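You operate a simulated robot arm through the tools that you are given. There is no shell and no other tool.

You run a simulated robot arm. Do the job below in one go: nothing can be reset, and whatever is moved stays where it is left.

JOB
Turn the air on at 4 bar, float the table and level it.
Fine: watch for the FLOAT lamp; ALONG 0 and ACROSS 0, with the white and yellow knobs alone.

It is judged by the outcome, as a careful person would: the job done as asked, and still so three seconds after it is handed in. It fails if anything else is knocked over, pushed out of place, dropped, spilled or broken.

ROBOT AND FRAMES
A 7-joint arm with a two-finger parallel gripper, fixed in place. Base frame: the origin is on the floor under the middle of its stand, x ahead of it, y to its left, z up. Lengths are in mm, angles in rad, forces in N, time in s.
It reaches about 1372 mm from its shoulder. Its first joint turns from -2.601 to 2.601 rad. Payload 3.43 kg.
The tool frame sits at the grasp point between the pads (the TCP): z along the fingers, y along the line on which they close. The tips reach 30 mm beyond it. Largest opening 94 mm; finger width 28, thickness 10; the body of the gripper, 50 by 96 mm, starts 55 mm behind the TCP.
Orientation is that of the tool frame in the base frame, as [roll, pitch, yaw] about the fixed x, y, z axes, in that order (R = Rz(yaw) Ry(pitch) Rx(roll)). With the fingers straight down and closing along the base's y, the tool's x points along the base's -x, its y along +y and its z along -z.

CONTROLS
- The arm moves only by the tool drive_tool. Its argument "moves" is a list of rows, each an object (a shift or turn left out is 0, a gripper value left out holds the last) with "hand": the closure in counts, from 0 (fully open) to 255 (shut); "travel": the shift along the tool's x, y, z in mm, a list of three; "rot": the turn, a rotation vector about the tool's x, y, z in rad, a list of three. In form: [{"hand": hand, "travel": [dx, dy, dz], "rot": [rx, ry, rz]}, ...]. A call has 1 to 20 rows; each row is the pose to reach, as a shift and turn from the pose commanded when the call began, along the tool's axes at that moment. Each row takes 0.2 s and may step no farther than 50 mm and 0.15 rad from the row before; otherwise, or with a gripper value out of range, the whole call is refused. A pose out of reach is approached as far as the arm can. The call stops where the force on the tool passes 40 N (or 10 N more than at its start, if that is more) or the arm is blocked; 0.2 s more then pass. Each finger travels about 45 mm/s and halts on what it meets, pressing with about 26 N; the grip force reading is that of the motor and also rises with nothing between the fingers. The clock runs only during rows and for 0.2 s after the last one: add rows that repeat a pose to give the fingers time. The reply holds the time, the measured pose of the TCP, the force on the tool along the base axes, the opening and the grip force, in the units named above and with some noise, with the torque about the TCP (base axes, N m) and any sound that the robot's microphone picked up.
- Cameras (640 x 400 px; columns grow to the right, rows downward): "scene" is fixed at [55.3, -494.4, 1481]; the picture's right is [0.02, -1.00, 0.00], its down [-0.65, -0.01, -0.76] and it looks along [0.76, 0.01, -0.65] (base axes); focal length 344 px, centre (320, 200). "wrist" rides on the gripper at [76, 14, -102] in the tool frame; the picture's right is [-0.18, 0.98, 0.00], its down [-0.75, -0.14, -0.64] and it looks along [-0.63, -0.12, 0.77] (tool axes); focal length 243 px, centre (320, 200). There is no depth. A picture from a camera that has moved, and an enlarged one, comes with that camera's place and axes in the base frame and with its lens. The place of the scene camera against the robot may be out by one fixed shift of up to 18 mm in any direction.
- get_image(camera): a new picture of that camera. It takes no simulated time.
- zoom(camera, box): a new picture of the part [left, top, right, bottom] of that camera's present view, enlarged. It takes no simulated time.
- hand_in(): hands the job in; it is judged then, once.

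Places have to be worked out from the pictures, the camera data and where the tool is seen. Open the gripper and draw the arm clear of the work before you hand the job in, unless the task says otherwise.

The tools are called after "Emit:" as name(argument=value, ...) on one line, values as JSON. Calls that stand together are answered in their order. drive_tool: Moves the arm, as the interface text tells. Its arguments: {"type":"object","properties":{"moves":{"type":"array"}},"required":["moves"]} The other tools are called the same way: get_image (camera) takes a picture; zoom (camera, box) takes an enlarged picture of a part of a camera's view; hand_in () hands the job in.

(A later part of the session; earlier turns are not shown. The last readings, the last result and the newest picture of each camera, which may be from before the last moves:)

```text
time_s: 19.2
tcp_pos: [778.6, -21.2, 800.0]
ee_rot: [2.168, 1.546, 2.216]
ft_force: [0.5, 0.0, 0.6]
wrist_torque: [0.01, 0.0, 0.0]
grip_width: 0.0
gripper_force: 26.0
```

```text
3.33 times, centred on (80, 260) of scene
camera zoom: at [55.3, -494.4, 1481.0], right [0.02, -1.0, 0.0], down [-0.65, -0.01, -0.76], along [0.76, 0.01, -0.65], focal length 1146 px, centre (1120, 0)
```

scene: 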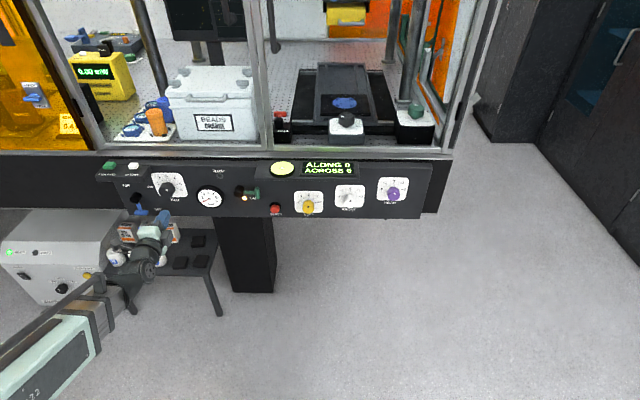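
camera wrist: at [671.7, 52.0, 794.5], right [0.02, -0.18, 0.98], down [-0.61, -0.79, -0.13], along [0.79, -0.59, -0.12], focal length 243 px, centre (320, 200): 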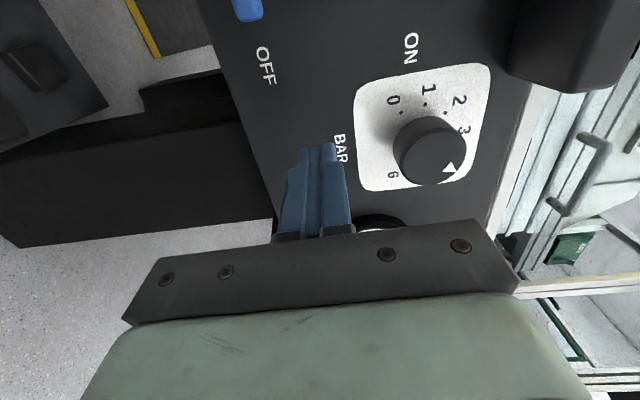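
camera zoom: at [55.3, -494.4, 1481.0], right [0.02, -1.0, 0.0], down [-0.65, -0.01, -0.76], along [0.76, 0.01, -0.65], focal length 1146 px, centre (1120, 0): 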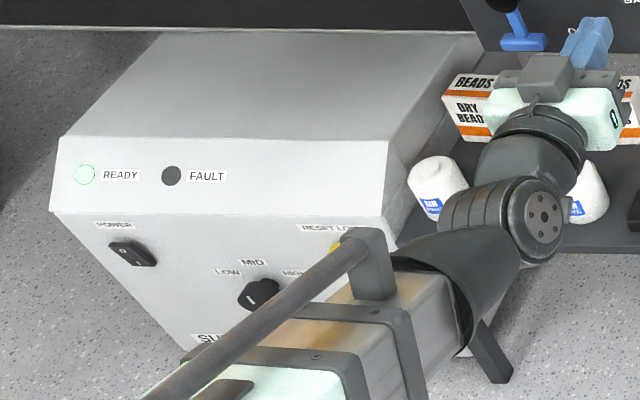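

The supply unit shows READY, so air should be available. Next I'll pitch the fingers about 24° downward and slide left to a point beside the AIR handle, staying in front of everything.

Emit:
drive_tool(moves=[{"hand": 255, "travel": [2, 20, -12], "rot": [0.012, 0.1, 0]}, {"travel": [6, 60, -10], "rot": [0.024, 0.2, 0]}, {"travel": [9.5, 100, -8], "rot": [0.036, 0.3, 0]}, {"travel": [12.9, 136.5, -7], "rot": [0.048, 0.4, 0]}, {"travel": [12.9, 136.5, -7], "rot": [0.048, 0.4, 0]}])

Emit:
get_image(camera="wrist")

Emit:
zoom(camera="scene", box=[60, 150, 220, 250])

```text
time_s: 20.4
tcp_pos: [765.4, 115.3, 790.7]
ee_rot: [3.113, 1.154, 3.116]
ft_force: [-0.1, 0.4, -0.7]
wrist_torque: [0.0, 0.02, 0.01]
grip_width: 0.3
gripper_force: 26.0
out of reach, approached as far as the arm can: row 2, 3
```

```text
taken
camera wrist: at [640.4, 131.4, 764.4], right [0.07, 0.98, 0.18], down [-0.28, -0.15, 0.95], along [0.96, -0.12, 0.27], focal length 243 px, centre (320, 200)
```

wrist: 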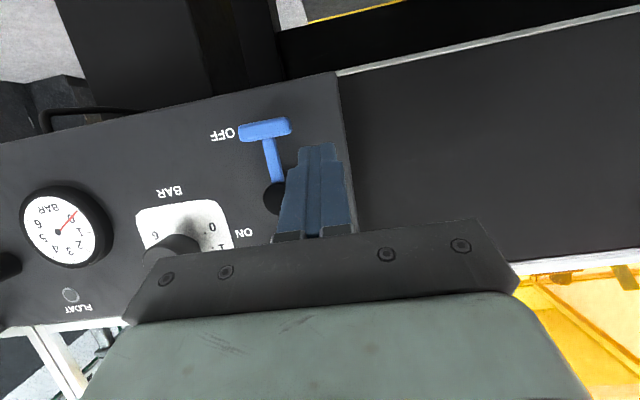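

```text
4.00 times, centred on (140, 200) of scene
camera zoom: at [55.3, -494.4, 1481.0], right [0.02, -1.0, 0.0], down [-0.65, -0.01, -0.76], along [0.76, 0.01, -0.65], focal length 1376 px, centre (1040, 200)
```

zoom: 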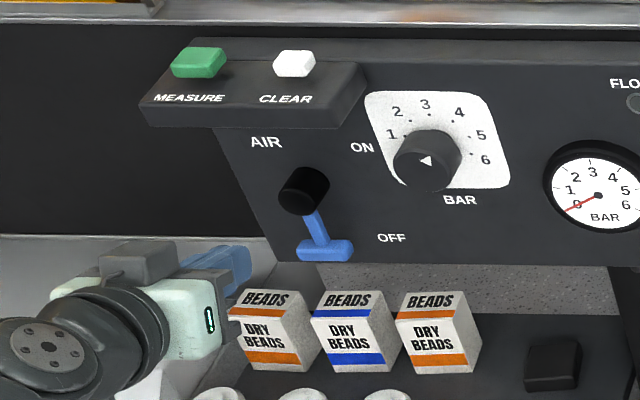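

The pose was reached, and the lever reads clearly: pivot (75, 807), handle z≈755.5 spanning y≈53–97. I'll advance along the fingers so the tips sit just left of the handle's end at x≈834, short of the panel.

Emit:
drive_tool(moves=[{"hand": 255, "travel": [1.6, 0, 23]}, {"travel": [3.2, 0, 46.5]}, {"travel": [3.2, 0, 46.5]}])

Emit:
get_image(camera="wrist")

Emit:
zoom(camera="scene", box=[100, 170, 196, 230])

```text
time_s: 21.2
tcp_pos: [804.5, 116.3, 770.8]
ee_rot: [3.111, 1.157, 3.115]
ft_force: [0.2, -0.8, -0.9]
wrist_torque: [-0.01, -0.01, 0.0]
grip_width: 0.0
gripper_force: 25.9
```

```text
taken
camera wrist: at [681.0, 132.4, 742.1], right [0.07, 0.98, 0.18], down [-0.28, -0.15, 0.95], along [0.96, -0.12, 0.27], focal length 243 px, centre (320, 200)
```

wrist: 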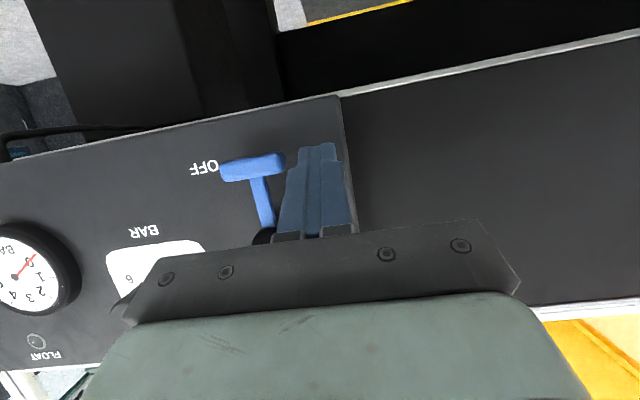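

```text
6.67 times, centred on (148, 200) of scene
camera zoom: at [55.3, -494.4, 1481.0], right [0.02, -1.0, 0.0], down [-0.65, -0.01, -0.76], along [0.76, 0.01, -0.65], focal length 2292 px, centre (1467, 200)
```

zoom: 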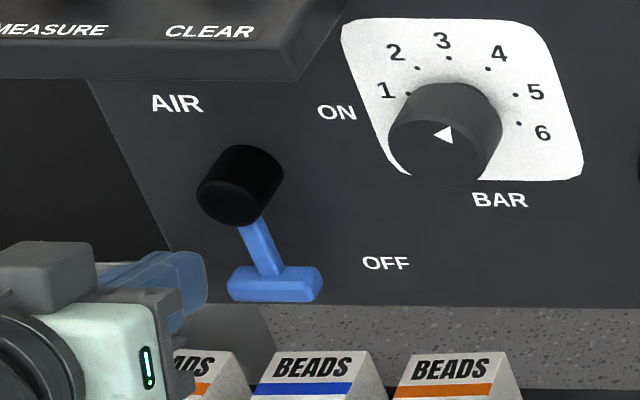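

The tips are beside the handle's left end with a small gap and no contact. I'll push it rightward along its arc to about 45° first and check that it moves.

Emit:
drive_tool(moves=[{"hand": 255, "travel": [2.1, -9.6, 3.1]}, {"travel": [8.7, -21.1, 6.0]}, {"travel": [12.6, -35.2, 7.7]}, {"travel": [12.7, -51, 7.8]}, {"travel": [12.7, -51, 7.8]}])

Emit:
get_image(camera="wrist")

Emit:
zoom(camera="scene", box=[100, 150, 228, 230])

```text
time_s: 22.4
tcp_pos: [807.8, 64.5, 754.5]
ee_rot: [3.111, 1.154, 3.115]
ft_force: [-1.4, 0.1, -0.9]
wrist_torque: [0.01, -0.01, 0.01]
grip_width: 0.1
gripper_force: 26.1
```

```text
taken
camera wrist: at [683.2, 80.3, 726.5], right [0.07, 0.98, 0.18], down [-0.28, -0.15, 0.95], along [0.96, -0.12, 0.27], focal length 243 px, centre (320, 200)
```

wrist: 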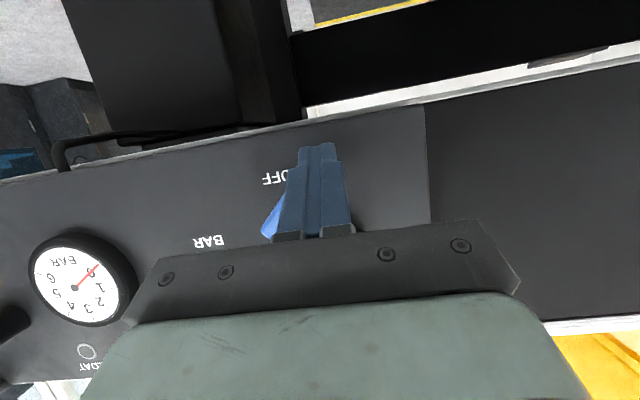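

```text
5.00 times, centred on (164, 190) of scene
camera zoom: at [55.3, -494.4, 1481.0], right [0.02, -1.0, 0.0], down [-0.65, -0.01, -0.76], along [0.76, 0.01, -0.65], focal length 1719 px, centre (1100, 250)
```

zoom: 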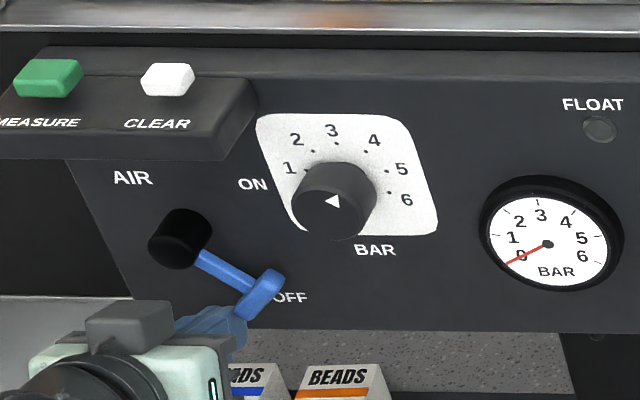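

The lever follows (about 45° now). I'll continue the arc up to the right-hand stop at ON.

Emit:
drive_tool(moves=[{"hand": 255, "travel": [-4.2, -16, -1.9]}, {"travel": [-13.1, -30.5, -5.8]}, {"travel": [-26.1, -41.8, -11.6]}, {"travel": [-29, -43, -12.8]}, {"travel": [-29, -43, -12.8]}])

Emit:
zoom(camera="scene", box=[100, 150, 228, 230])

Emit:
get_image(camera="scene")

```text
time_s: 23.6
tcp_pos: [807.1, 23.8, 781.5]
ee_rot: [3.14, 1.17, 3.112]
ft_force: [-1.2, 1.5, -4.6]
wrist_torque: [-0.03, 0.06, 0.02]
grip_width: 0.0
gripper_force: 25.9
out of reach, approached as far as the arm can: row 3, 4, 5
stopped in row 5: the force on the tool passed its limit at 58 N (the readings are from after the stop); the commanded pose is now the measured one
```

```text
5.00 times, centred on (164, 190) of scene
camera zoom: at [55.3, -494.4, 1481.0], right [0.02, -1.0, 0.0], down [-0.65, -0.01, -0.76], along [0.76, 0.01, -0.65], focal length 1719 px, centre (1100, 250)
```

zoom: 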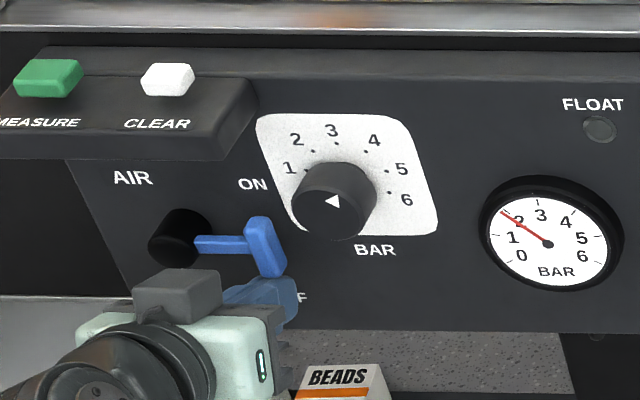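

```text
taken
```

scene: 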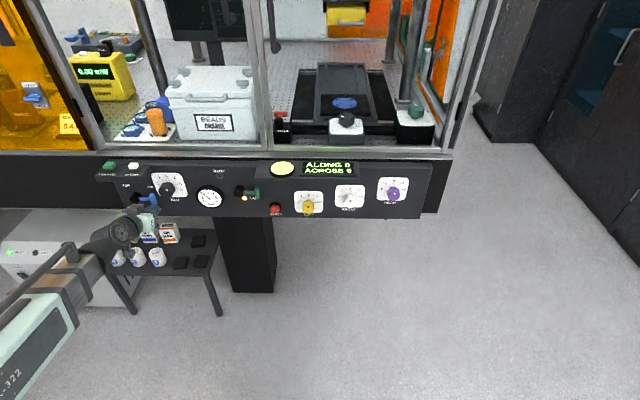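

The AIR lever has reached its ON stop (horizontal) and the gauge is rising. I'll ease off downward, draw back, and watch the gauge settle.

Emit:
drive_tool(moves=[{"hand": 255, "travel": [6, 0, 0]}, {"travel": [6, 0, -20]}, {"travel": [2, -20, -45]}, {"travel": [2, -20, -45]}, {"travel": [2, -20, -45]}])

Emit:
zoom(camera="scene", box=[185, 170, 249, 210])

Emit:
get_image(camera="wrist")

```text
time_s: 24.8
tcp_pos: [765.4, 6.6, 797.4]
ee_rot: [3.141, 1.172, 3.108]
ft_force: [-0.3, -1.1, 0.5]
wrist_torque: [-0.01, -0.03, 0.01]
grip_width: 0.1
gripper_force: 25.6
```

```text
10.00 times, centred on (217, 190) of scene
camera zoom: at [55.3, -494.4, 1481.0], right [0.02, -1.0, 0.0], down [-0.65, -0.01, -0.76], along [0.76, 0.01, -0.65], focal length 3439 px, centre (1350, 300)
```

zoom: 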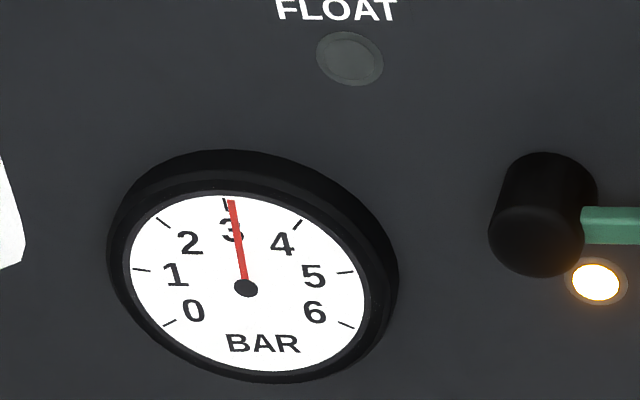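

```text
taken
camera wrist: at [641.4, 25.4, 767.9], right [0.1, 0.98, 0.17], down [-0.3, -0.13, 0.94], along [0.95, -0.15, 0.28], focal length 243 px, centre (320, 200)
```

wrist: 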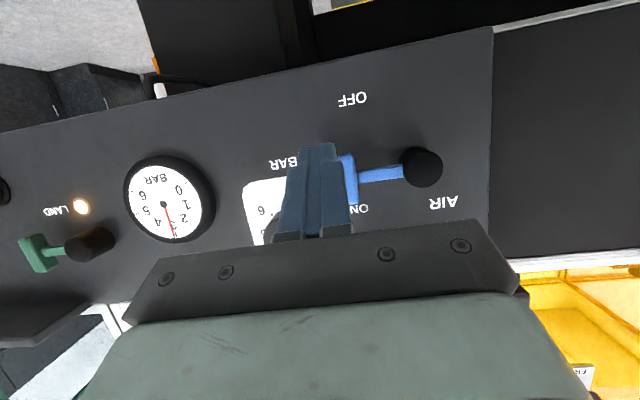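

The gauge is climbing past 3. I'll hold still two seconds and read it again.

Emit:
drive_tool(moves=[{"hand": 255}, {"hand": 255}, {"hand": 255}, {"hand": 255}, {"hand": 255}, {"hand": 255}, {"hand": 255}, {"hand": 255}, {"hand": 255}, {"hand": 255}, {"hand": 255}, {"hand": 255}])

Emit:
zoom(camera="scene", box=[185, 170, 249, 210])

Emit:
zoom(camera="wrist", box=[0, 130, 240, 280])

```text
time_s: 27.4
tcp_pos: [765.1, 6.7, 798.3]
ee_rot: [3.14, 1.171, 3.109]
ft_force: [-0.4, -0.7, -0.8]
wrist_torque: [0.02, 0.0, 0.0]
grip_width: 0.0
gripper_force: 25.2
```

```text
10.00 times, centred on (217, 190) of scene
camera zoom: at [55.3, -494.4, 1481.0], right [0.02, -1.0, 0.0], down [-0.65, -0.01, -0.76], along [0.76, 0.01, -0.65], focal length 3439 px, centre (1350, 300)
```

zoom: 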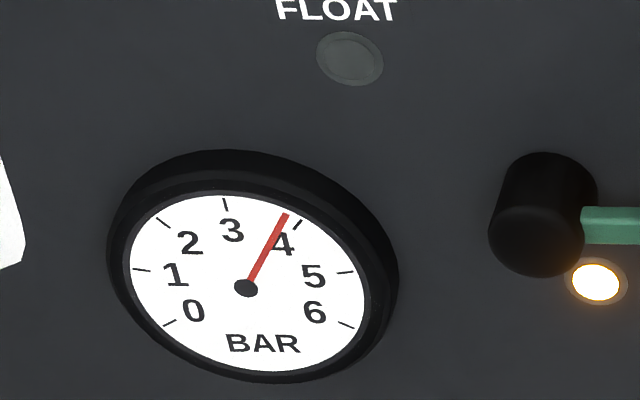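

```text
2.67 times, centred on (120, 205) of wrist
camera zoom: at [641.4, 25.4, 767.9], right [0.1, 0.98, 0.17], down [-0.3, -0.13, 0.94], along [0.95, -0.15, 0.28], focal length 647 px, centre (853, 187)
```

zoom: 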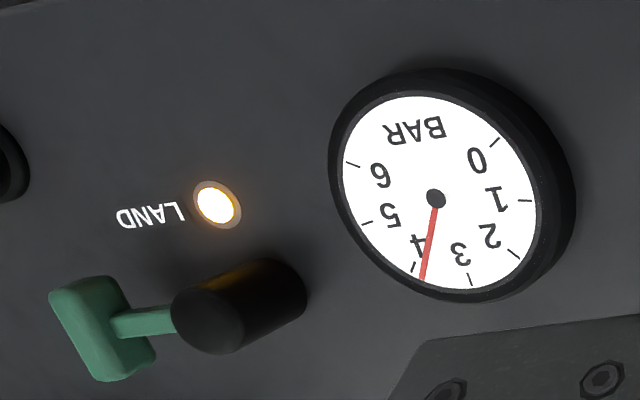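

It reads about 3.8 and is still approaching. I'll wait three more seconds to see the final value.

Emit:
drive_tool(moves=[{"hand": 255}, {"hand": 255}, {"hand": 255}, {"hand": 255}, {"hand": 255}, {"hand": 255}, {"hand": 255}, {"hand": 255}, {"hand": 255}, {"hand": 255}, {"hand": 255}, {"hand": 255}, {"hand": 255}, {"hand": 255}, {"hand": 255}, {"hand": 255}])

Emit:
zoom(camera="scene", box=[189, 179, 229, 209])

Emit:
zoom(camera="wrist", box=[110, 140, 230, 250])

Emit:
get_image(camera="scene")

```text
time_s: 30.8
tcp_pos: [764.8, 5.2, 797.2]
ee_rot: [3.141, 1.171, 3.109]
ft_force: [0.8, -0.4, -0.7]
wrist_torque: [0.03, -0.04, 0.03]
grip_width: 0.1
gripper_force: 25.7
```

```text
13.33 times, centred on (209, 194) of scene
camera zoom: at [55.3, -494.4, 1481.0], right [0.02, -1.0, 0.0], down [-0.65, -0.01, -0.76], along [0.76, 0.01, -0.65], focal length 4585 px, centre (1800, 280)
```

zoom: 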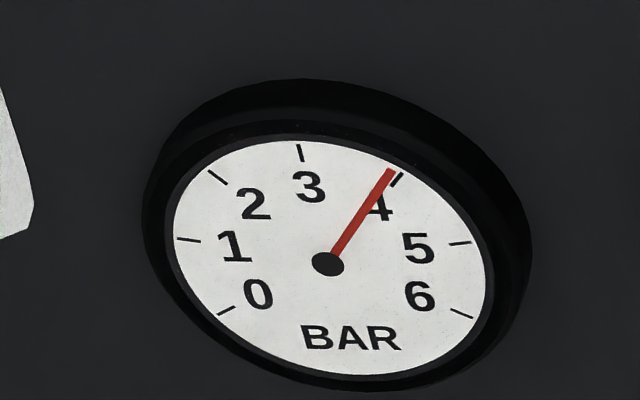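

```text
3.64 times, centred on (170, 195) of wrist
camera zoom: at [641.4, 25.4, 767.9], right [0.1, 0.98, 0.17], down [-0.3, -0.13, 0.94], along [0.95, -0.15, 0.28], focal length 882 px, centre (866, 218)
```

zoom: 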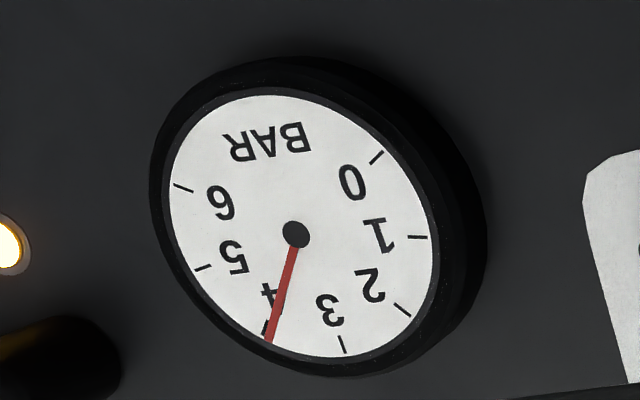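

```text
taken
```

scene: 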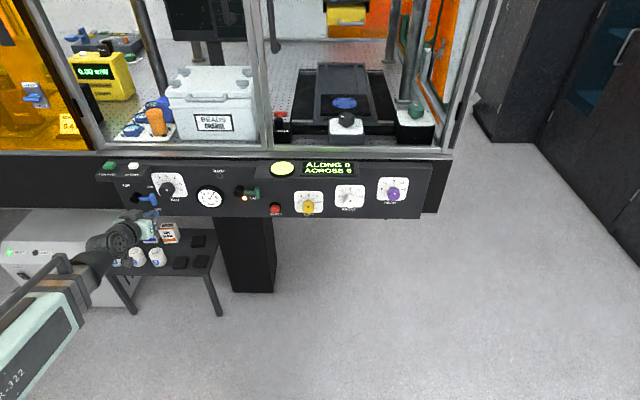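

The gauge settles at about 3.92 and the pointer is about 3° short of the 4 dot. I'll trim it: back to the BAR knob, fingers only moderately open so they clear the blue handle.

Emit:
drive_tool(moves=[{"hand": 88, "travel": [-18, -13, -10], "rot": [-0.011, -0.133, 0]}, {"travel": [-36, -26, -9], "rot": [-0.022, -0.266, 0]}, {"travel": [-54.4, -39.6, -7.5], "rot": [-0.033, -0.4, 0]}, {"travel": [-54.4, -39.6, -7.5], "rot": [-0.033, -0.4, 0]}])

Emit:
get_image(camera="wrist")

```text
time_s: 31.8
tcp_pos: [776.1, -36.8, 852.0]
ee_rot: [1.466, 1.564, 1.476]
ft_force: [0.7, 0.2, -0.8]
wrist_torque: [0.0, -0.01, -0.05]
grip_width: 61.5
gripper_force: 0.1
```

```text
taken
camera wrist: at [673.8, -19.6, 775.5], right [-0.01, 0.98, 0.19], down [-0.64, -0.15, 0.75], along [0.77, -0.12, 0.63], focal length 243 px, centre (320, 200)
```

wrist: 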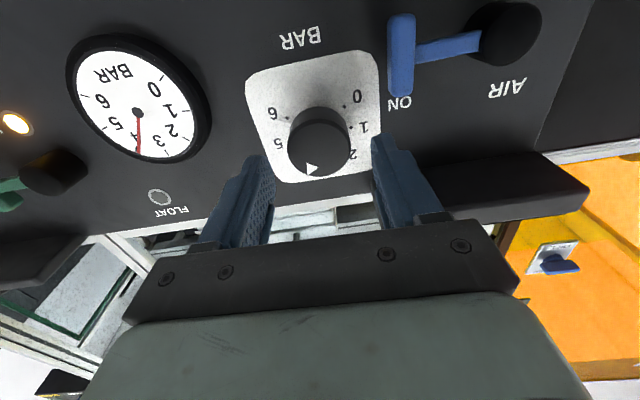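

I'm lined up on the knob again. I'll advance 33 mm, 2 mm lower, and close on it.

Emit:
drive_tool(moves=[{"hand": 88, "travel": [2, 0, 17]}, {"travel": [2, 0, 33.5]}, {"travel": [2, 0, 33.5]}, {"hand": 255, "travel": [2, 0, 33.5]}, {"travel": [2, 0, 33.5]}, {"travel": [2, 0, 33.5]}])

Emit:
zoom(camera="scene", box=[152, 165, 200, 195])

```text
time_s: 33.2
tcp_pos: [810.4, -34.8, 849.2]
ee_rot: [1.68, 1.564, 1.692]
ft_force: [0.6, 0.7, 1.6]
wrist_torque: [0.03, 0.18, -0.01]
grip_width: 41.7
gripper_force: 45.1
```

```text
13.33 times, centred on (176, 180) of scene
camera zoom: at [55.3, -494.4, 1481.0], right [0.02, -1.0, 0.0], down [-0.65, -0.01, -0.76], along [0.76, 0.01, -0.65], focal length 4585 px, centre (2240, 467)
```

zoom: 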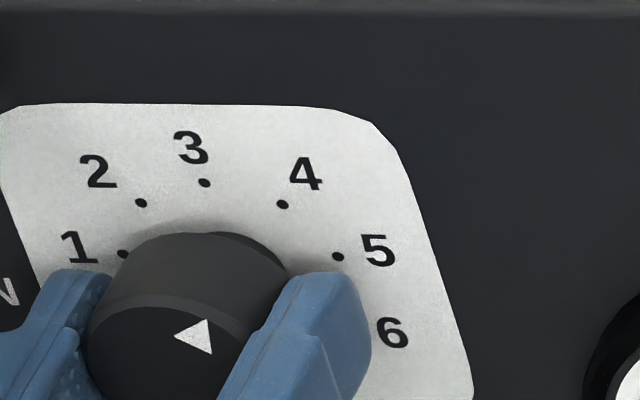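

Clean grip with no side load. I'll turn it +0.055 rad (about 3°) clockwise, hold briefly, then release and back off.

Emit:
drive_tool(moves=[{"hand": 255, "rot": [0, 0, 0.03]}, {"rot": [0, 0, 0.055]}, {"rot": [0, 0, 0.055]}, {"hand": 88, "rot": [0, 0, 0.055]}, {"hand": 88, "rot": [0, 0, 0.055]}, {"hand": 88, "rot": [0, 0, 0.055]}, {"hand": 88, "travel": [0, 0, -17], "rot": [0, 0, 0.055]}, {"hand": 88, "travel": [0, 0, -35], "rot": [0, 0, 0.055]}, {"hand": 88, "travel": [0, 0, -35], "rot": [0, 0, 0.055]}])

Emit:
zoom(camera="scene", box=[152, 165, 200, 195])

Emit:
zoom(camera="scene", box=[189, 179, 229, 209])

```text
time_s: 35.2
tcp_pos: [775.3, -36.1, 849.4]
ee_rot: [1.582, 1.508, 1.591]
ft_force: [0.3, 0.4, -0.3]
wrist_torque: [-0.02, -0.01, -0.02]
grip_width: 61.8
gripper_force: 0.0
```

```text
13.33 times, centred on (176, 180) of scene
camera zoom: at [55.3, -494.4, 1481.0], right [0.02, -1.0, 0.0], down [-0.65, -0.01, -0.76], along [0.76, 0.01, -0.65], focal length 4585 px, centre (2240, 467)
```

zoom: 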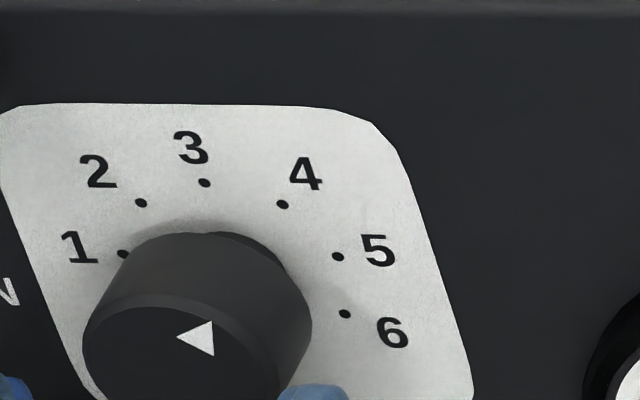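

```text
13.33 times, centred on (209, 194) of scene
camera zoom: at [55.3, -494.4, 1481.0], right [0.02, -1.0, 0.0], down [-0.65, -0.01, -0.76], along [0.76, 0.01, -0.65], focal length 4585 px, centre (1800, 280)
```

zoom: 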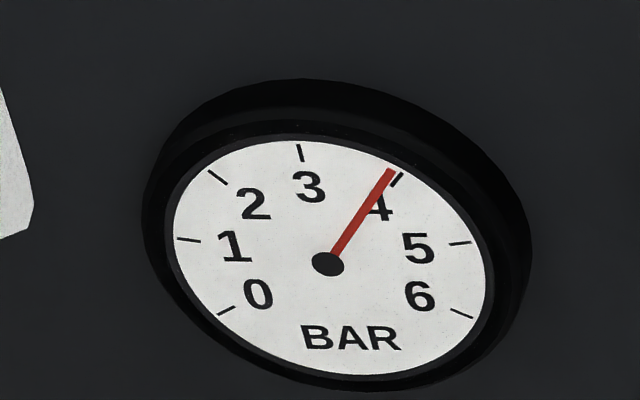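

The pointer now sits a touch nearer 4, and the gauge needs a moment to follow. Next comes the green LAND/FLOAT lever, so I'll slide right, in front of the panel, for a close look at it.

Emit:
drive_tool(moves=[{"hand": 88, "travel": [-2.4, -43.7, -5], "rot": [0, 0, -0.02]}, {"travel": [-4.8, -87.5, -5], "rot": [0, 0, -0.04]}, {"travel": [-7.2, -131.2, -5], "rot": [0, 0, -0.055]}, {"travel": [-9.6, -175, -5], "rot": [0, 0, -0.055]}, {"travel": [-12, -218.7, -5], "rot": [0, 0, -0.055]}, {"travel": [-12, -218.7, -5], "rot": [0, 0, -0.055]}])

Emit:
get_image(camera="wrist")

Emit:
zoom(camera="scene", box=[189, 179, 229, 209])

Emit:
zoom(camera="scene", box=[210, 150, 306, 210])

```text
time_s: 36.6
tcp_pos: [769.3, -252.2, 847.2]
ee_rot: [1.457, 1.563, 1.46]
ft_force: [-0.2, -0.2, -0.2]
wrist_torque: [0.0, 0.0, 0.01]
grip_width: 61.7
gripper_force: 0.0
```

```text
taken
camera wrist: at [667.3, -235.9, 771.6], right [0.0, 0.98, 0.19], down [-0.64, -0.15, 0.75], along [0.77, -0.12, 0.63], focal length 243 px, centre (320, 200)
```

wrist: 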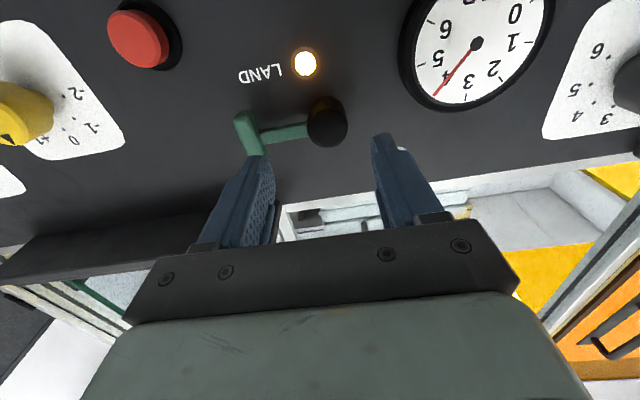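

```text
13.33 times, centred on (209, 194) of scene
camera zoom: at [55.3, -494.4, 1481.0], right [0.02, -1.0, 0.0], down [-0.65, -0.01, -0.76], along [0.76, 0.01, -0.65], focal length 4585 px, centre (1800, 280)
```

zoom: 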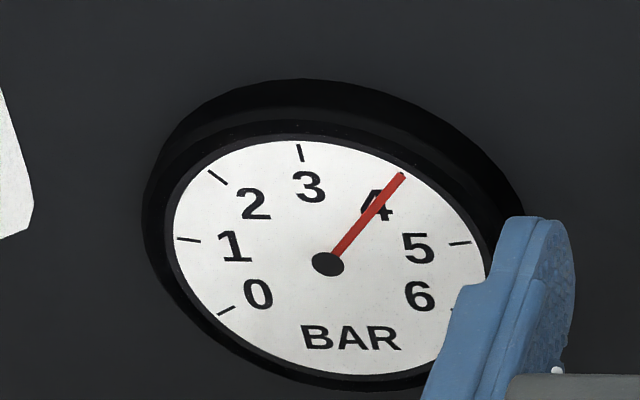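

```text
6.67 times, centred on (258, 180) of scene
camera zoom: at [55.3, -494.4, 1481.0], right [0.02, -1.0, 0.0], down [-0.65, -0.01, -0.76], along [0.76, 0.01, -0.65], focal length 2292 px, centre (733, 333)
```

zoom: 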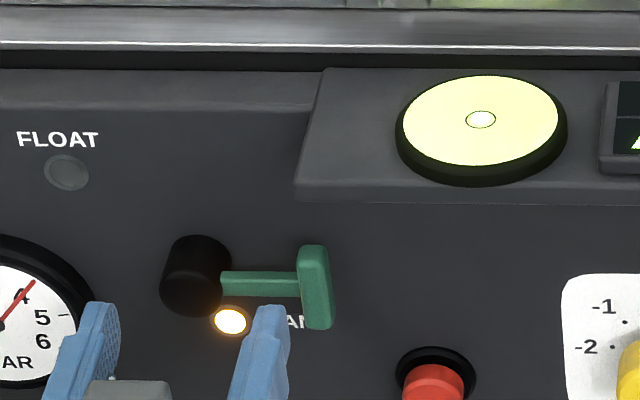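

The gauge now reads 4.0. I'll zoom in on the green lever to fix its position before approaching.

Emit:
zoom(camera="wrist", box=[210, 40, 370, 140])

Emit:
zoom(camera="wrist", box=[200, 80, 360, 180])

```text
4.00 times, centred on (290, 90) of wrist
camera zoom: at [667.3, -235.9, 771.6], right [0.0, 0.98, 0.19], down [-0.64, -0.15, 0.75], along [0.77, -0.12, 0.63], focal length 970 px, centre (440, 640)
```

zoom: 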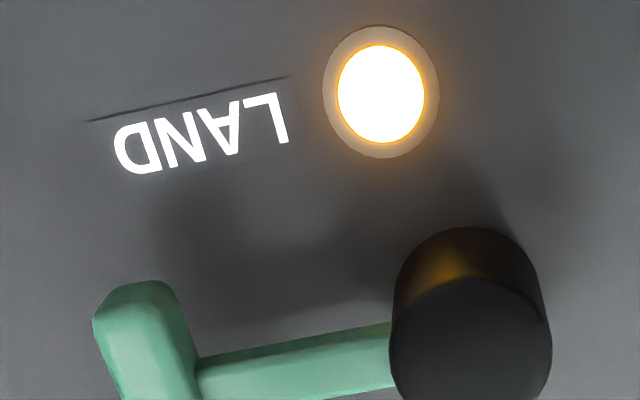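

```text
4.00 times, centred on (280, 130) of wrist
camera zoom: at [667.3, -235.9, 771.6], right [0.0, 0.98, 0.19], down [-0.64, -0.15, 0.75], along [0.77, -0.12, 0.63], focal length 970 px, centre (480, 480)
```

zoom: 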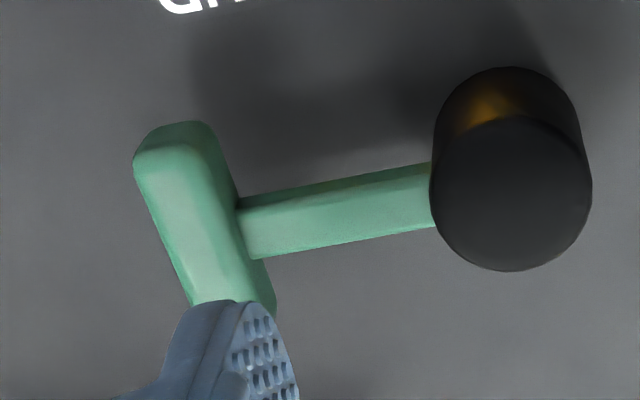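

By two-view triangulation the green lever's pivot is at (y −243.5, z 838.6) and its T-handle is centred near (833, −300, 838.6), 43 mm long. The display box lies clear above z≈905. I'll roll +90° in front of the handle so the fingers loosely straddle its ends and can carry it up its arc to FLOAT.

Emit:
drive_tool(moves=[{"hand": 100, "travel": [0.7, -4.3, 0], "rot": [0, 0, 0.143]}, {"travel": [1.5, -8.6, 0], "rot": [0, 0, 0.286]}, {"travel": [2.2, -13, 0], "rot": [0, 0, 0.429]}, {"travel": [3, -17, 0], "rot": [0, 0, 0.572]}, {"travel": [3.7, -21.5, 0], "rot": [0, 0, 0.715]}, {"travel": [4.5, -26, 0], "rot": [0, 0, 0.858]}, {"travel": [5.2, -30, 0], "rot": [0, 0, 1.0]}, {"travel": [6, -34, 0], "rot": [0, 0, 1.143]}, {"travel": [6.7, -38.5, 0], "rot": [0, 0, 1.286]}, {"travel": [7.5, -43, 0], "rot": [0, 0, 1.43]}, {"travel": [8.2, -47, 0], "rot": [0, 0, 1.568]}, {"travel": [8.2, -47, 0], "rot": [0, 0, 1.568]}])

Emit:
get_image(camera="wrist")

Emit:
zoom(camera="scene", box=[200, 150, 328, 230])

```text
time_s: 39.2
tcp_pos: [769.6, -300.7, 837.7]
ee_rot: [1.569, -0.007, 1.573]
ft_force: [-0.6, 0.1, -0.5]
wrist_torque: [0.01, 0.0, 0.0]
grip_width: 57.1
gripper_force: 0.1
```

```text
taken
camera wrist: at [667.6, -223.4, 852.7], right [0.0, -0.19, 0.98], down [-0.64, -0.75, -0.15], along [0.77, -0.63, -0.12], focal length 243 px, centre (320, 200)
```

wrist: 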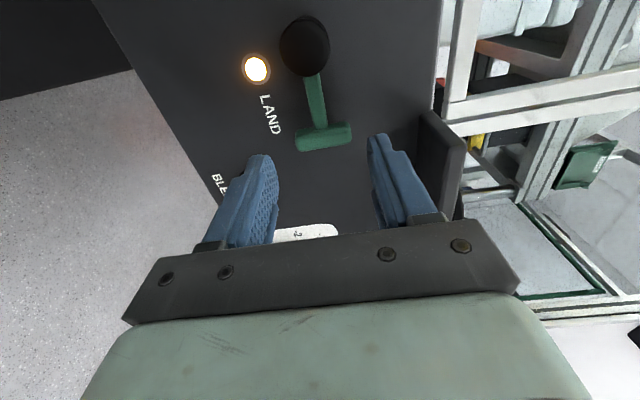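

```text
5.00 times, centred on (264, 190) of scene
camera zoom: at [55.3, -494.4, 1481.0], right [0.02, -1.0, 0.0], down [-0.65, -0.01, -0.76], along [0.76, 0.01, -0.65], focal length 1719 px, centre (600, 250)
```

zoom: 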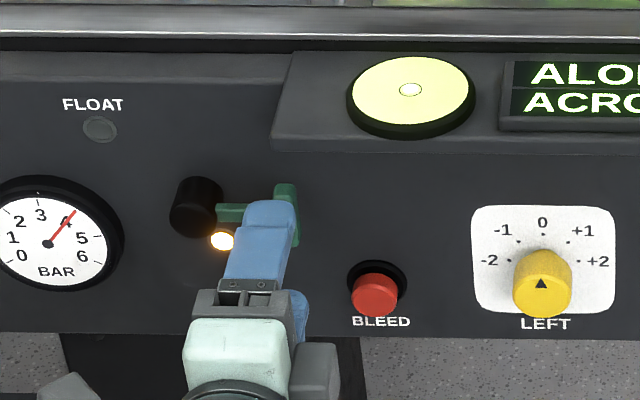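

The T-handle is centred between the open fingers (within about 2 mm). I'll advance 36 mm so the tips pass beside its ends, stopping about 13 mm from the panel.

Emit:
drive_tool(moves=[{"hand": 100, "travel": [0, 1.5, 18]}, {"travel": [0, 1.5, 36.5]}, {"travel": [0, 1.5, 36.5]}])

Emit:
get_image(camera="wrist")

Emit:
zoom(camera="scene", box=[200, 150, 328, 230])

```text
time_s: 40.0
tcp_pos: [807.1, -299.2, 839.8]
ee_rot: [1.57, -0.004, 1.573]
ft_force: [0.0, 0.0, -0.8]
wrist_torque: [-0.03, 0.02, 0.01]
grip_width: 57.2
gripper_force: 0.0
```

```text
taken
camera wrist: at [705.0, -222.6, 853.9], right [0.0, -0.19, 0.98], down [-0.64, -0.75, -0.15], along [0.77, -0.63, -0.12], focal length 243 px, centre (320, 200)
```

wrist: 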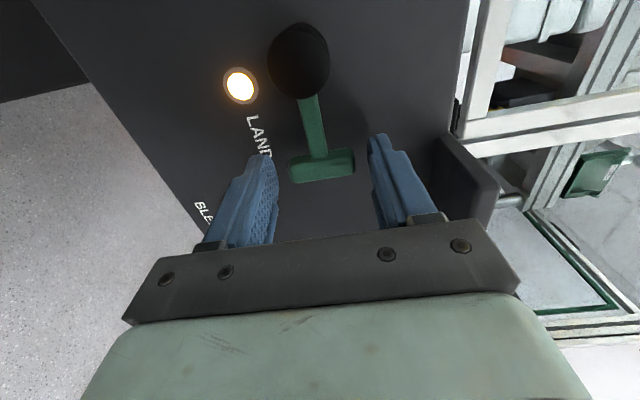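

```text
5.00 times, centred on (264, 190) of scene
camera zoom: at [55.3, -494.4, 1481.0], right [0.02, -1.0, 0.0], down [-0.65, -0.01, -0.76], along [0.76, 0.01, -0.65], focal length 1719 px, centre (600, 250)
```

zoom: 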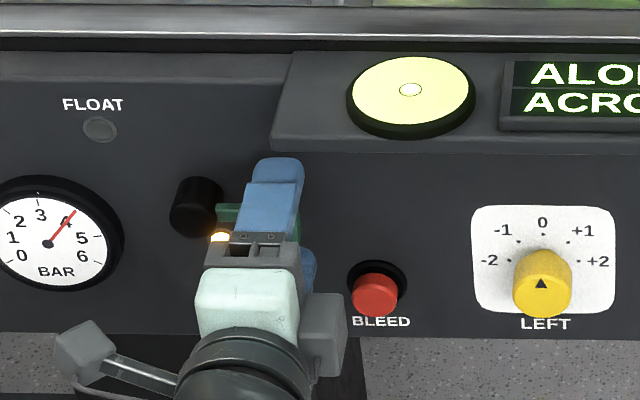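

The fingers straddle the handle ends with a few mm to spare each side. I'll start the upward (counter-clockwise) arc about the pivot, only 0.42 rad first, to confirm the lever moves that way.

Emit:
drive_tool(moves=[{"hand": 100, "travel": [0.5, 7.8, 0], "rot": [0, 0, -0.14]}, {"travel": [2.2, 15.5, 0], "rot": [0, 0, -0.28]}, {"travel": [4.9, 22.8, 0], "rot": [0, 0, -0.42]}, {"travel": [4.9, 22.8, 0], "rot": [0, 0, -0.42]}])

Emit:
get_image(camera="wrist")

Emit:
zoom(camera="scene", box=[200, 150, 328, 230])

```text
time_s: 41.0
tcp_pos: [806.2, -295.6, 862.8]
ee_rot: [1.572, 0.417, 1.571]
ft_force: [0.1, 0.0, -1.0]
wrist_torque: [-0.01, 0.01, 0.01]
grip_width: 57.5
gripper_force: 0.8
```

```text
taken
camera wrist: at [704.6, -219.1, 845.5], right [0.0, 0.23, 0.97], down [-0.64, -0.75, 0.18], along [0.77, -0.62, 0.15], focal length 243 px, centre (320, 200)
```

wrist: 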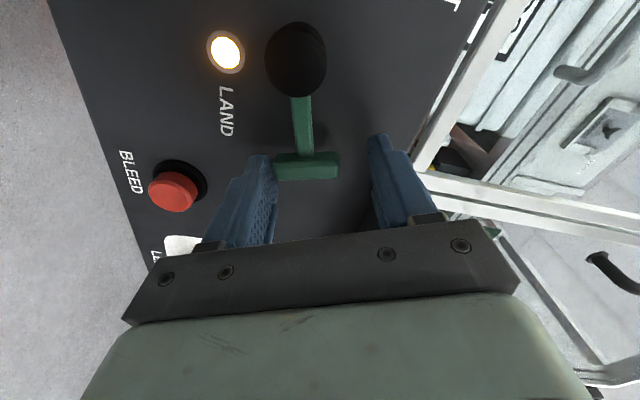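

```text
5.00 times, centred on (264, 190) of scene
camera zoom: at [55.3, -494.4, 1481.0], right [0.02, -1.0, 0.0], down [-0.65, -0.01, -0.76], along [0.76, 0.01, -0.65], focal length 1719 px, centre (600, 250)
```

zoom: 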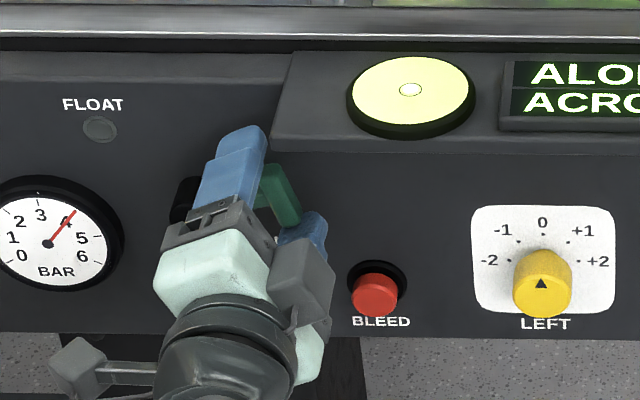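

The lever follows easily, pushed by the lower finger. I'll carry on round to vertical, allowing a little extra for the slack.

Emit:
drive_tool(moves=[{"hand": 100, "travel": [0.6, 7.8, 0], "rot": [0, 0, -0.14]}, {"travel": [2.1, 15.5, 0], "rot": [0, 0, -0.28]}, {"travel": [4.8, 22.8, 0], "rot": [0, 0, -0.42]}, {"travel": [8.5, 29.7, 0], "rot": [0, 0, -0.56]}, {"travel": [13.1, 36.1, 0], "rot": [0, 0, -0.7]}, {"travel": [18.6, 41.7, 0], "rot": [0, 0, -0.84]}, {"travel": [24.7, 46.6, 0], "rot": [0, 0, -0.98]}, {"travel": [31.5, 50.5, 0], "rot": [0, 0, -1.1]}, {"travel": [38.8, 53.4, 0], "rot": [0, 0, -1.15]}, {"travel": [38.8, 53.4, 0], "rot": [0, 0, -1.15]}])

Emit:
get_image(camera="wrist")

Emit:
zoom(camera="scene", box=[180, 140, 340, 240])

```text
time_s: 43.2
tcp_pos: [807.1, -238.8, 894.5]
ee_rot: [1.383, 1.566, 1.385]
ft_force: [0.2, -0.1, -1.1]
wrist_torque: [0.0, 0.0, 0.04]
grip_width: 57.0
gripper_force: 0.1
```

```text
taken
camera wrist: at [703.9, -222.5, 819.9], right [0.0, 0.98, 0.19], down [-0.64, -0.15, 0.75], along [0.77, -0.12, 0.63], focal length 243 px, centre (320, 200)
```

wrist: 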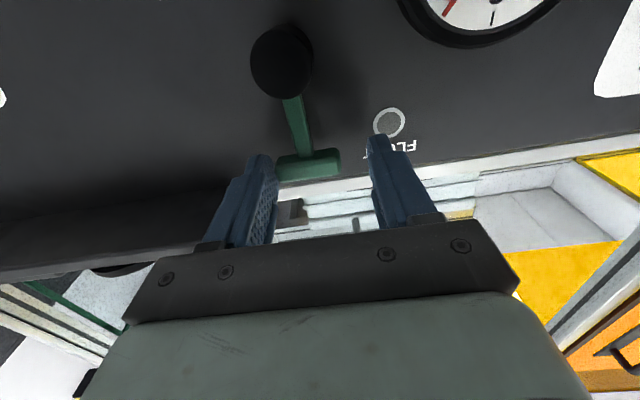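

```text
4.00 times, centred on (260, 190) of scene
camera zoom: at [55.3, -494.4, 1481.0], right [0.02, -1.0, 0.0], down [-0.65, -0.01, -0.76], along [0.76, 0.01, -0.65], focal length 1376 px, centre (560, 240)
```

zoom: 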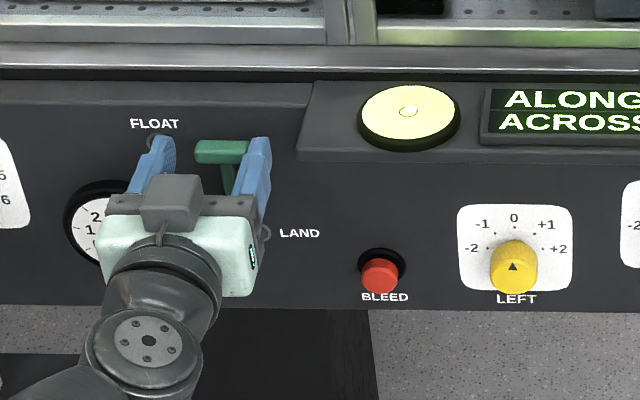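

The LAND lamp has gone out and the lever is nearly vertical. I'll nudge it 5 mm further left to make sure it is against its FLOAT stop.

Emit:
drive_tool(moves=[{"hand": 100, "travel": [0, 2.5, 0]}, {"travel": [0, 5, 0]}, {"travel": [0, 5, 0]}])

Emit:
get_image(camera="wrist")

Emit:
zoom(camera="scene", box=[180, 140, 340, 240])

```text
time_s: 44.0
tcp_pos: [806.2, -233.9, 896.7]
ee_rot: [1.494, 1.565, 1.495]
ft_force: [-0.3, -8.6, -0.3]
wrist_torque: [-0.04, 0.12, -0.22]
grip_width: 61.6
gripper_force: 4.4
```

```text
taken
camera wrist: at [703.7, -218.0, 820.3], right [0.0, 0.98, 0.19], down [-0.64, -0.15, 0.75], along [0.77, -0.12, 0.63], focal length 243 px, centre (320, 200)
```

wrist: 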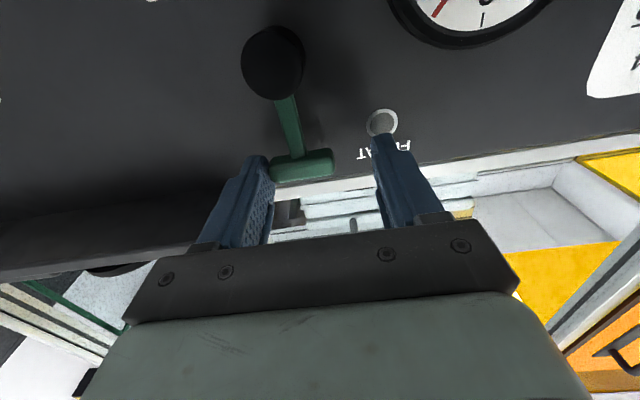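

```text
4.00 times, centred on (260, 190) of scene
camera zoom: at [55.3, -494.4, 1481.0], right [0.02, -1.0, 0.0], down [-0.65, -0.01, -0.76], along [0.76, 0.01, -0.65], focal length 1376 px, centre (560, 240)
```

zoom: 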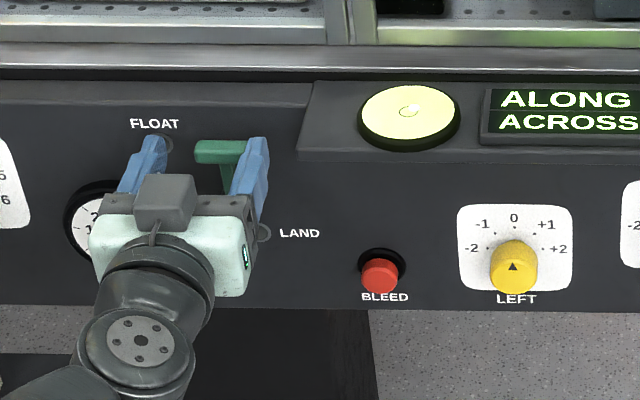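

A gentle 8.6 N shows it is against the stop. I'll relax 4 mm, draw straight back, and wait a little for the table to rise.

Emit:
drive_tool(moves=[{"hand": 95, "travel": [0, -4, 0]}, {"hand": 95, "travel": [0, -4, -20]}, {"hand": 95, "travel": [0, -4, -40]}, {"hand": 95, "travel": [10, -4, -40]}, {"hand": 95, "travel": [30, -40, -40]}, {"hand": 95, "travel": [40, -80, -40]}, {"hand": 95, "travel": [40, -80, -40]}, {"hand": 95, "travel": [40, -80, -40]}, {"hand": 95, "travel": [40, -80, -40]}])

Emit:
get_image(camera="scene")

Emit:
zoom(camera="scene", box=[180, 140, 372, 220])

Emit:
get_image(camera="wrist")

```text
time_s: 46.0
tcp_pos: [766.4, -313.7, 854.3]
ee_rot: [1.416, 1.566, 1.419]
ft_force: [-0.1, -0.4, 0.3]
wrist_torque: [-0.01, 0.01, -0.01]
grip_width: 59.1
gripper_force: 0.0
```

```text
taken
```

scene: 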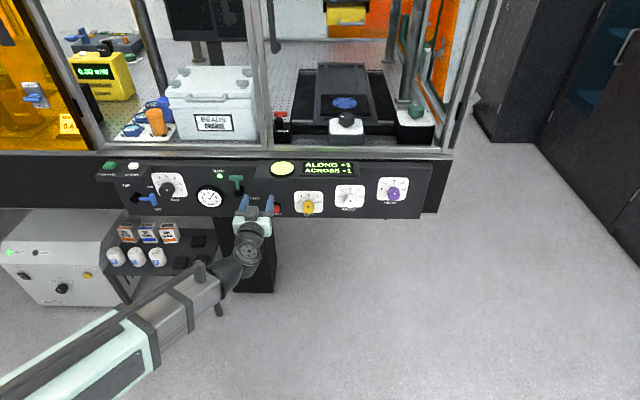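

```text
3.33 times, centred on (276, 180) of scene
camera zoom: at [55.3, -494.4, 1481.0], right [0.02, -1.0, 0.0], down [-0.65, -0.01, -0.76], along [0.76, 0.01, -0.65], focal length 1146 px, centre (467, 267)
```

zoom: 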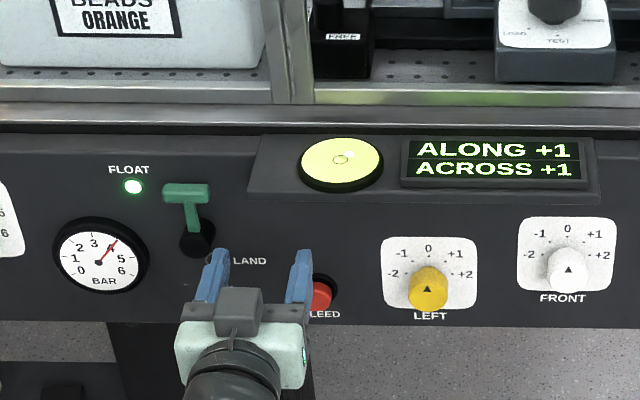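

```text
taken
camera wrist: at [663.2, -297.2, 779.2], right [0.0, 0.98, 0.19], down [-0.64, -0.15, 0.75], along [0.77, -0.12, 0.63], focal length 243 px, centre (320, 200)
```

wrist: 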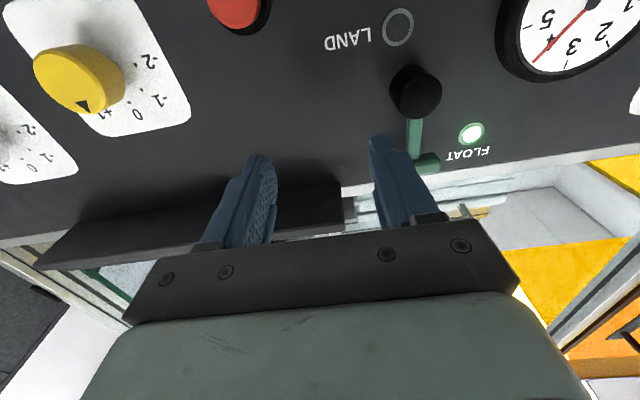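

The FLOAT lamp is lit green and the display shows ALONG +1, ACROSS +1. I'll check the settings of the yellow, white and purple knobs.

Emit:
zoom(camera="scene", box=[286, 180, 366, 220])

Emit:
zoom(camera="scene", box=[356, 168, 436, 218])

Emit:
zoom(camera="wrist", box=[0, 0, 208, 130])

Emit:
zoom(camera="scene", box=[260, 155, 364, 185])

```text
8.00 times, centred on (326, 200) of scene
camera zoom: at [55.3, -494.4, 1481.0], right [0.02, -1.0, 0.0], down [-0.65, -0.01, -0.76], along [0.76, 0.01, -0.65], focal length 2751 px, centre (272, 200)
```

zoom: 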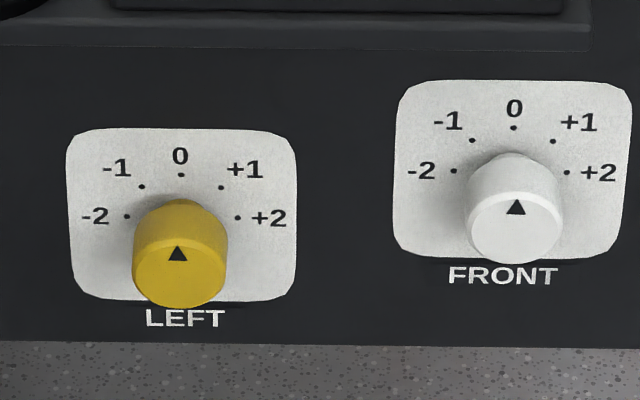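

```text
8.00 times, centred on (396, 193) of scene
camera zoom: at [55.3, -494.4, 1481.0], right [0.02, -1.0, 0.0], down [-0.65, -0.01, -0.76], along [0.76, 0.01, -0.65], focal length 2751 px, centre (-288, 256)
```

zoom: 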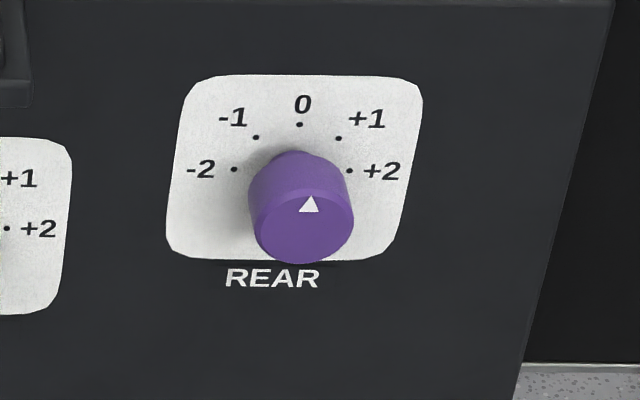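

```text
3.08 times, centred on (104, 65) of wrist
camera zoom: at [663.2, -297.2, 779.2], right [0.0, 0.98, 0.19], down [-0.64, -0.15, 0.75], along [0.77, -0.12, 0.63], focal length 746 px, centre (985, 615)
```

zoom: 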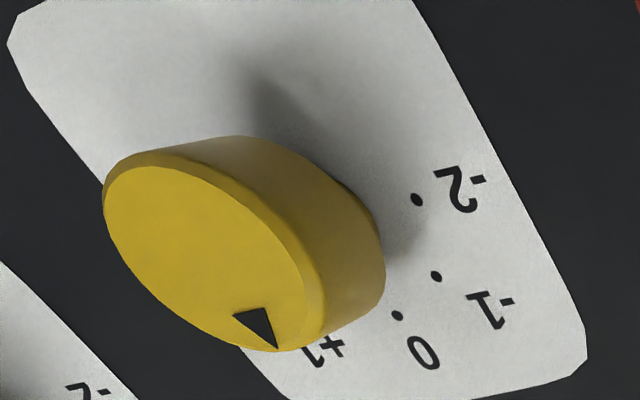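

```text
6.15 times, centred on (312, 170) of scene
camera zoom: at [55.3, -494.4, 1481.0], right [0.02, -1.0, 0.0], down [-0.65, -0.01, -0.76], along [0.76, 0.01, -0.65], focal length 2116 px, centre (369, 385)
```

zoom: 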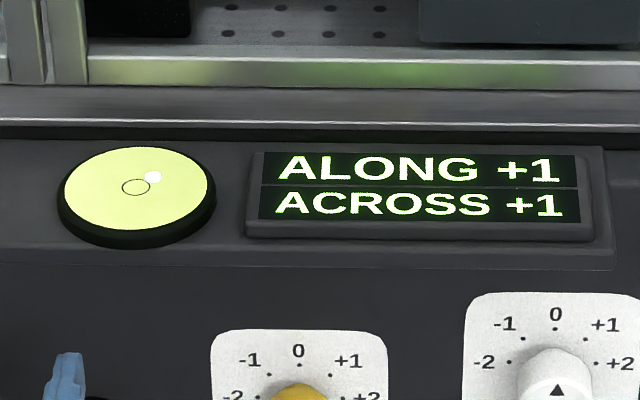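

All three level knobs point at 0 and the table reads +1/+1. I'll move in front of the yellow LEFT knob (axis ≈ y −447.6, z 791, face at x≈813) and see how it affects the display.

Emit:
drive_tool(moves=[{"hand": 95, "travel": [16, -33.5, 1]}, {"travel": [32, -67, 2]}, {"travel": [47, -100, 3]}, {"travel": [63, -134, 4]}, {"travel": [63, -134, 4]}])

Emit:
get_image(camera="wrist")

Emit:
zoom(camera="scene", box=[240, 150, 400, 250])

```text
time_s: 47.2
tcp_pos: [769.9, -447.0, 792.7]
ee_rot: [1.403, 1.566, 1.405]
ft_force: [1.0, -0.3, 0.9]
wrist_torque: [0.01, 0.01, 0.0]
grip_width: 58.8
gripper_force: 0.1
```

```text
taken
camera wrist: at [668.3, -430.8, 715.7], right [0.0, 0.98, 0.19], down [-0.64, -0.15, 0.75], along [0.77, -0.12, 0.63], focal length 243 px, centre (320, 200)
```

wrist: 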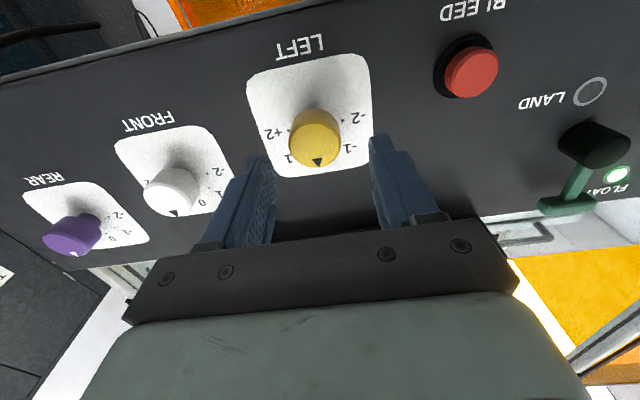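

```text
4.00 times, centred on (320, 200) of scene
camera zoom: at [55.3, -494.4, 1481.0], right [0.02, -1.0, 0.0], down [-0.65, -0.01, -0.76], along [0.76, 0.01, -0.65], focal length 1376 px, centre (320, 200)
```

zoom: 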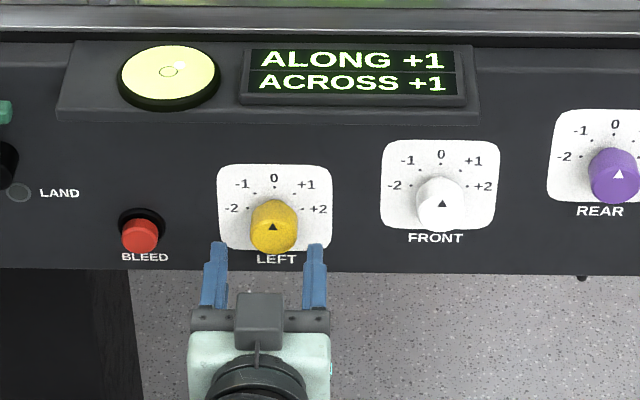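

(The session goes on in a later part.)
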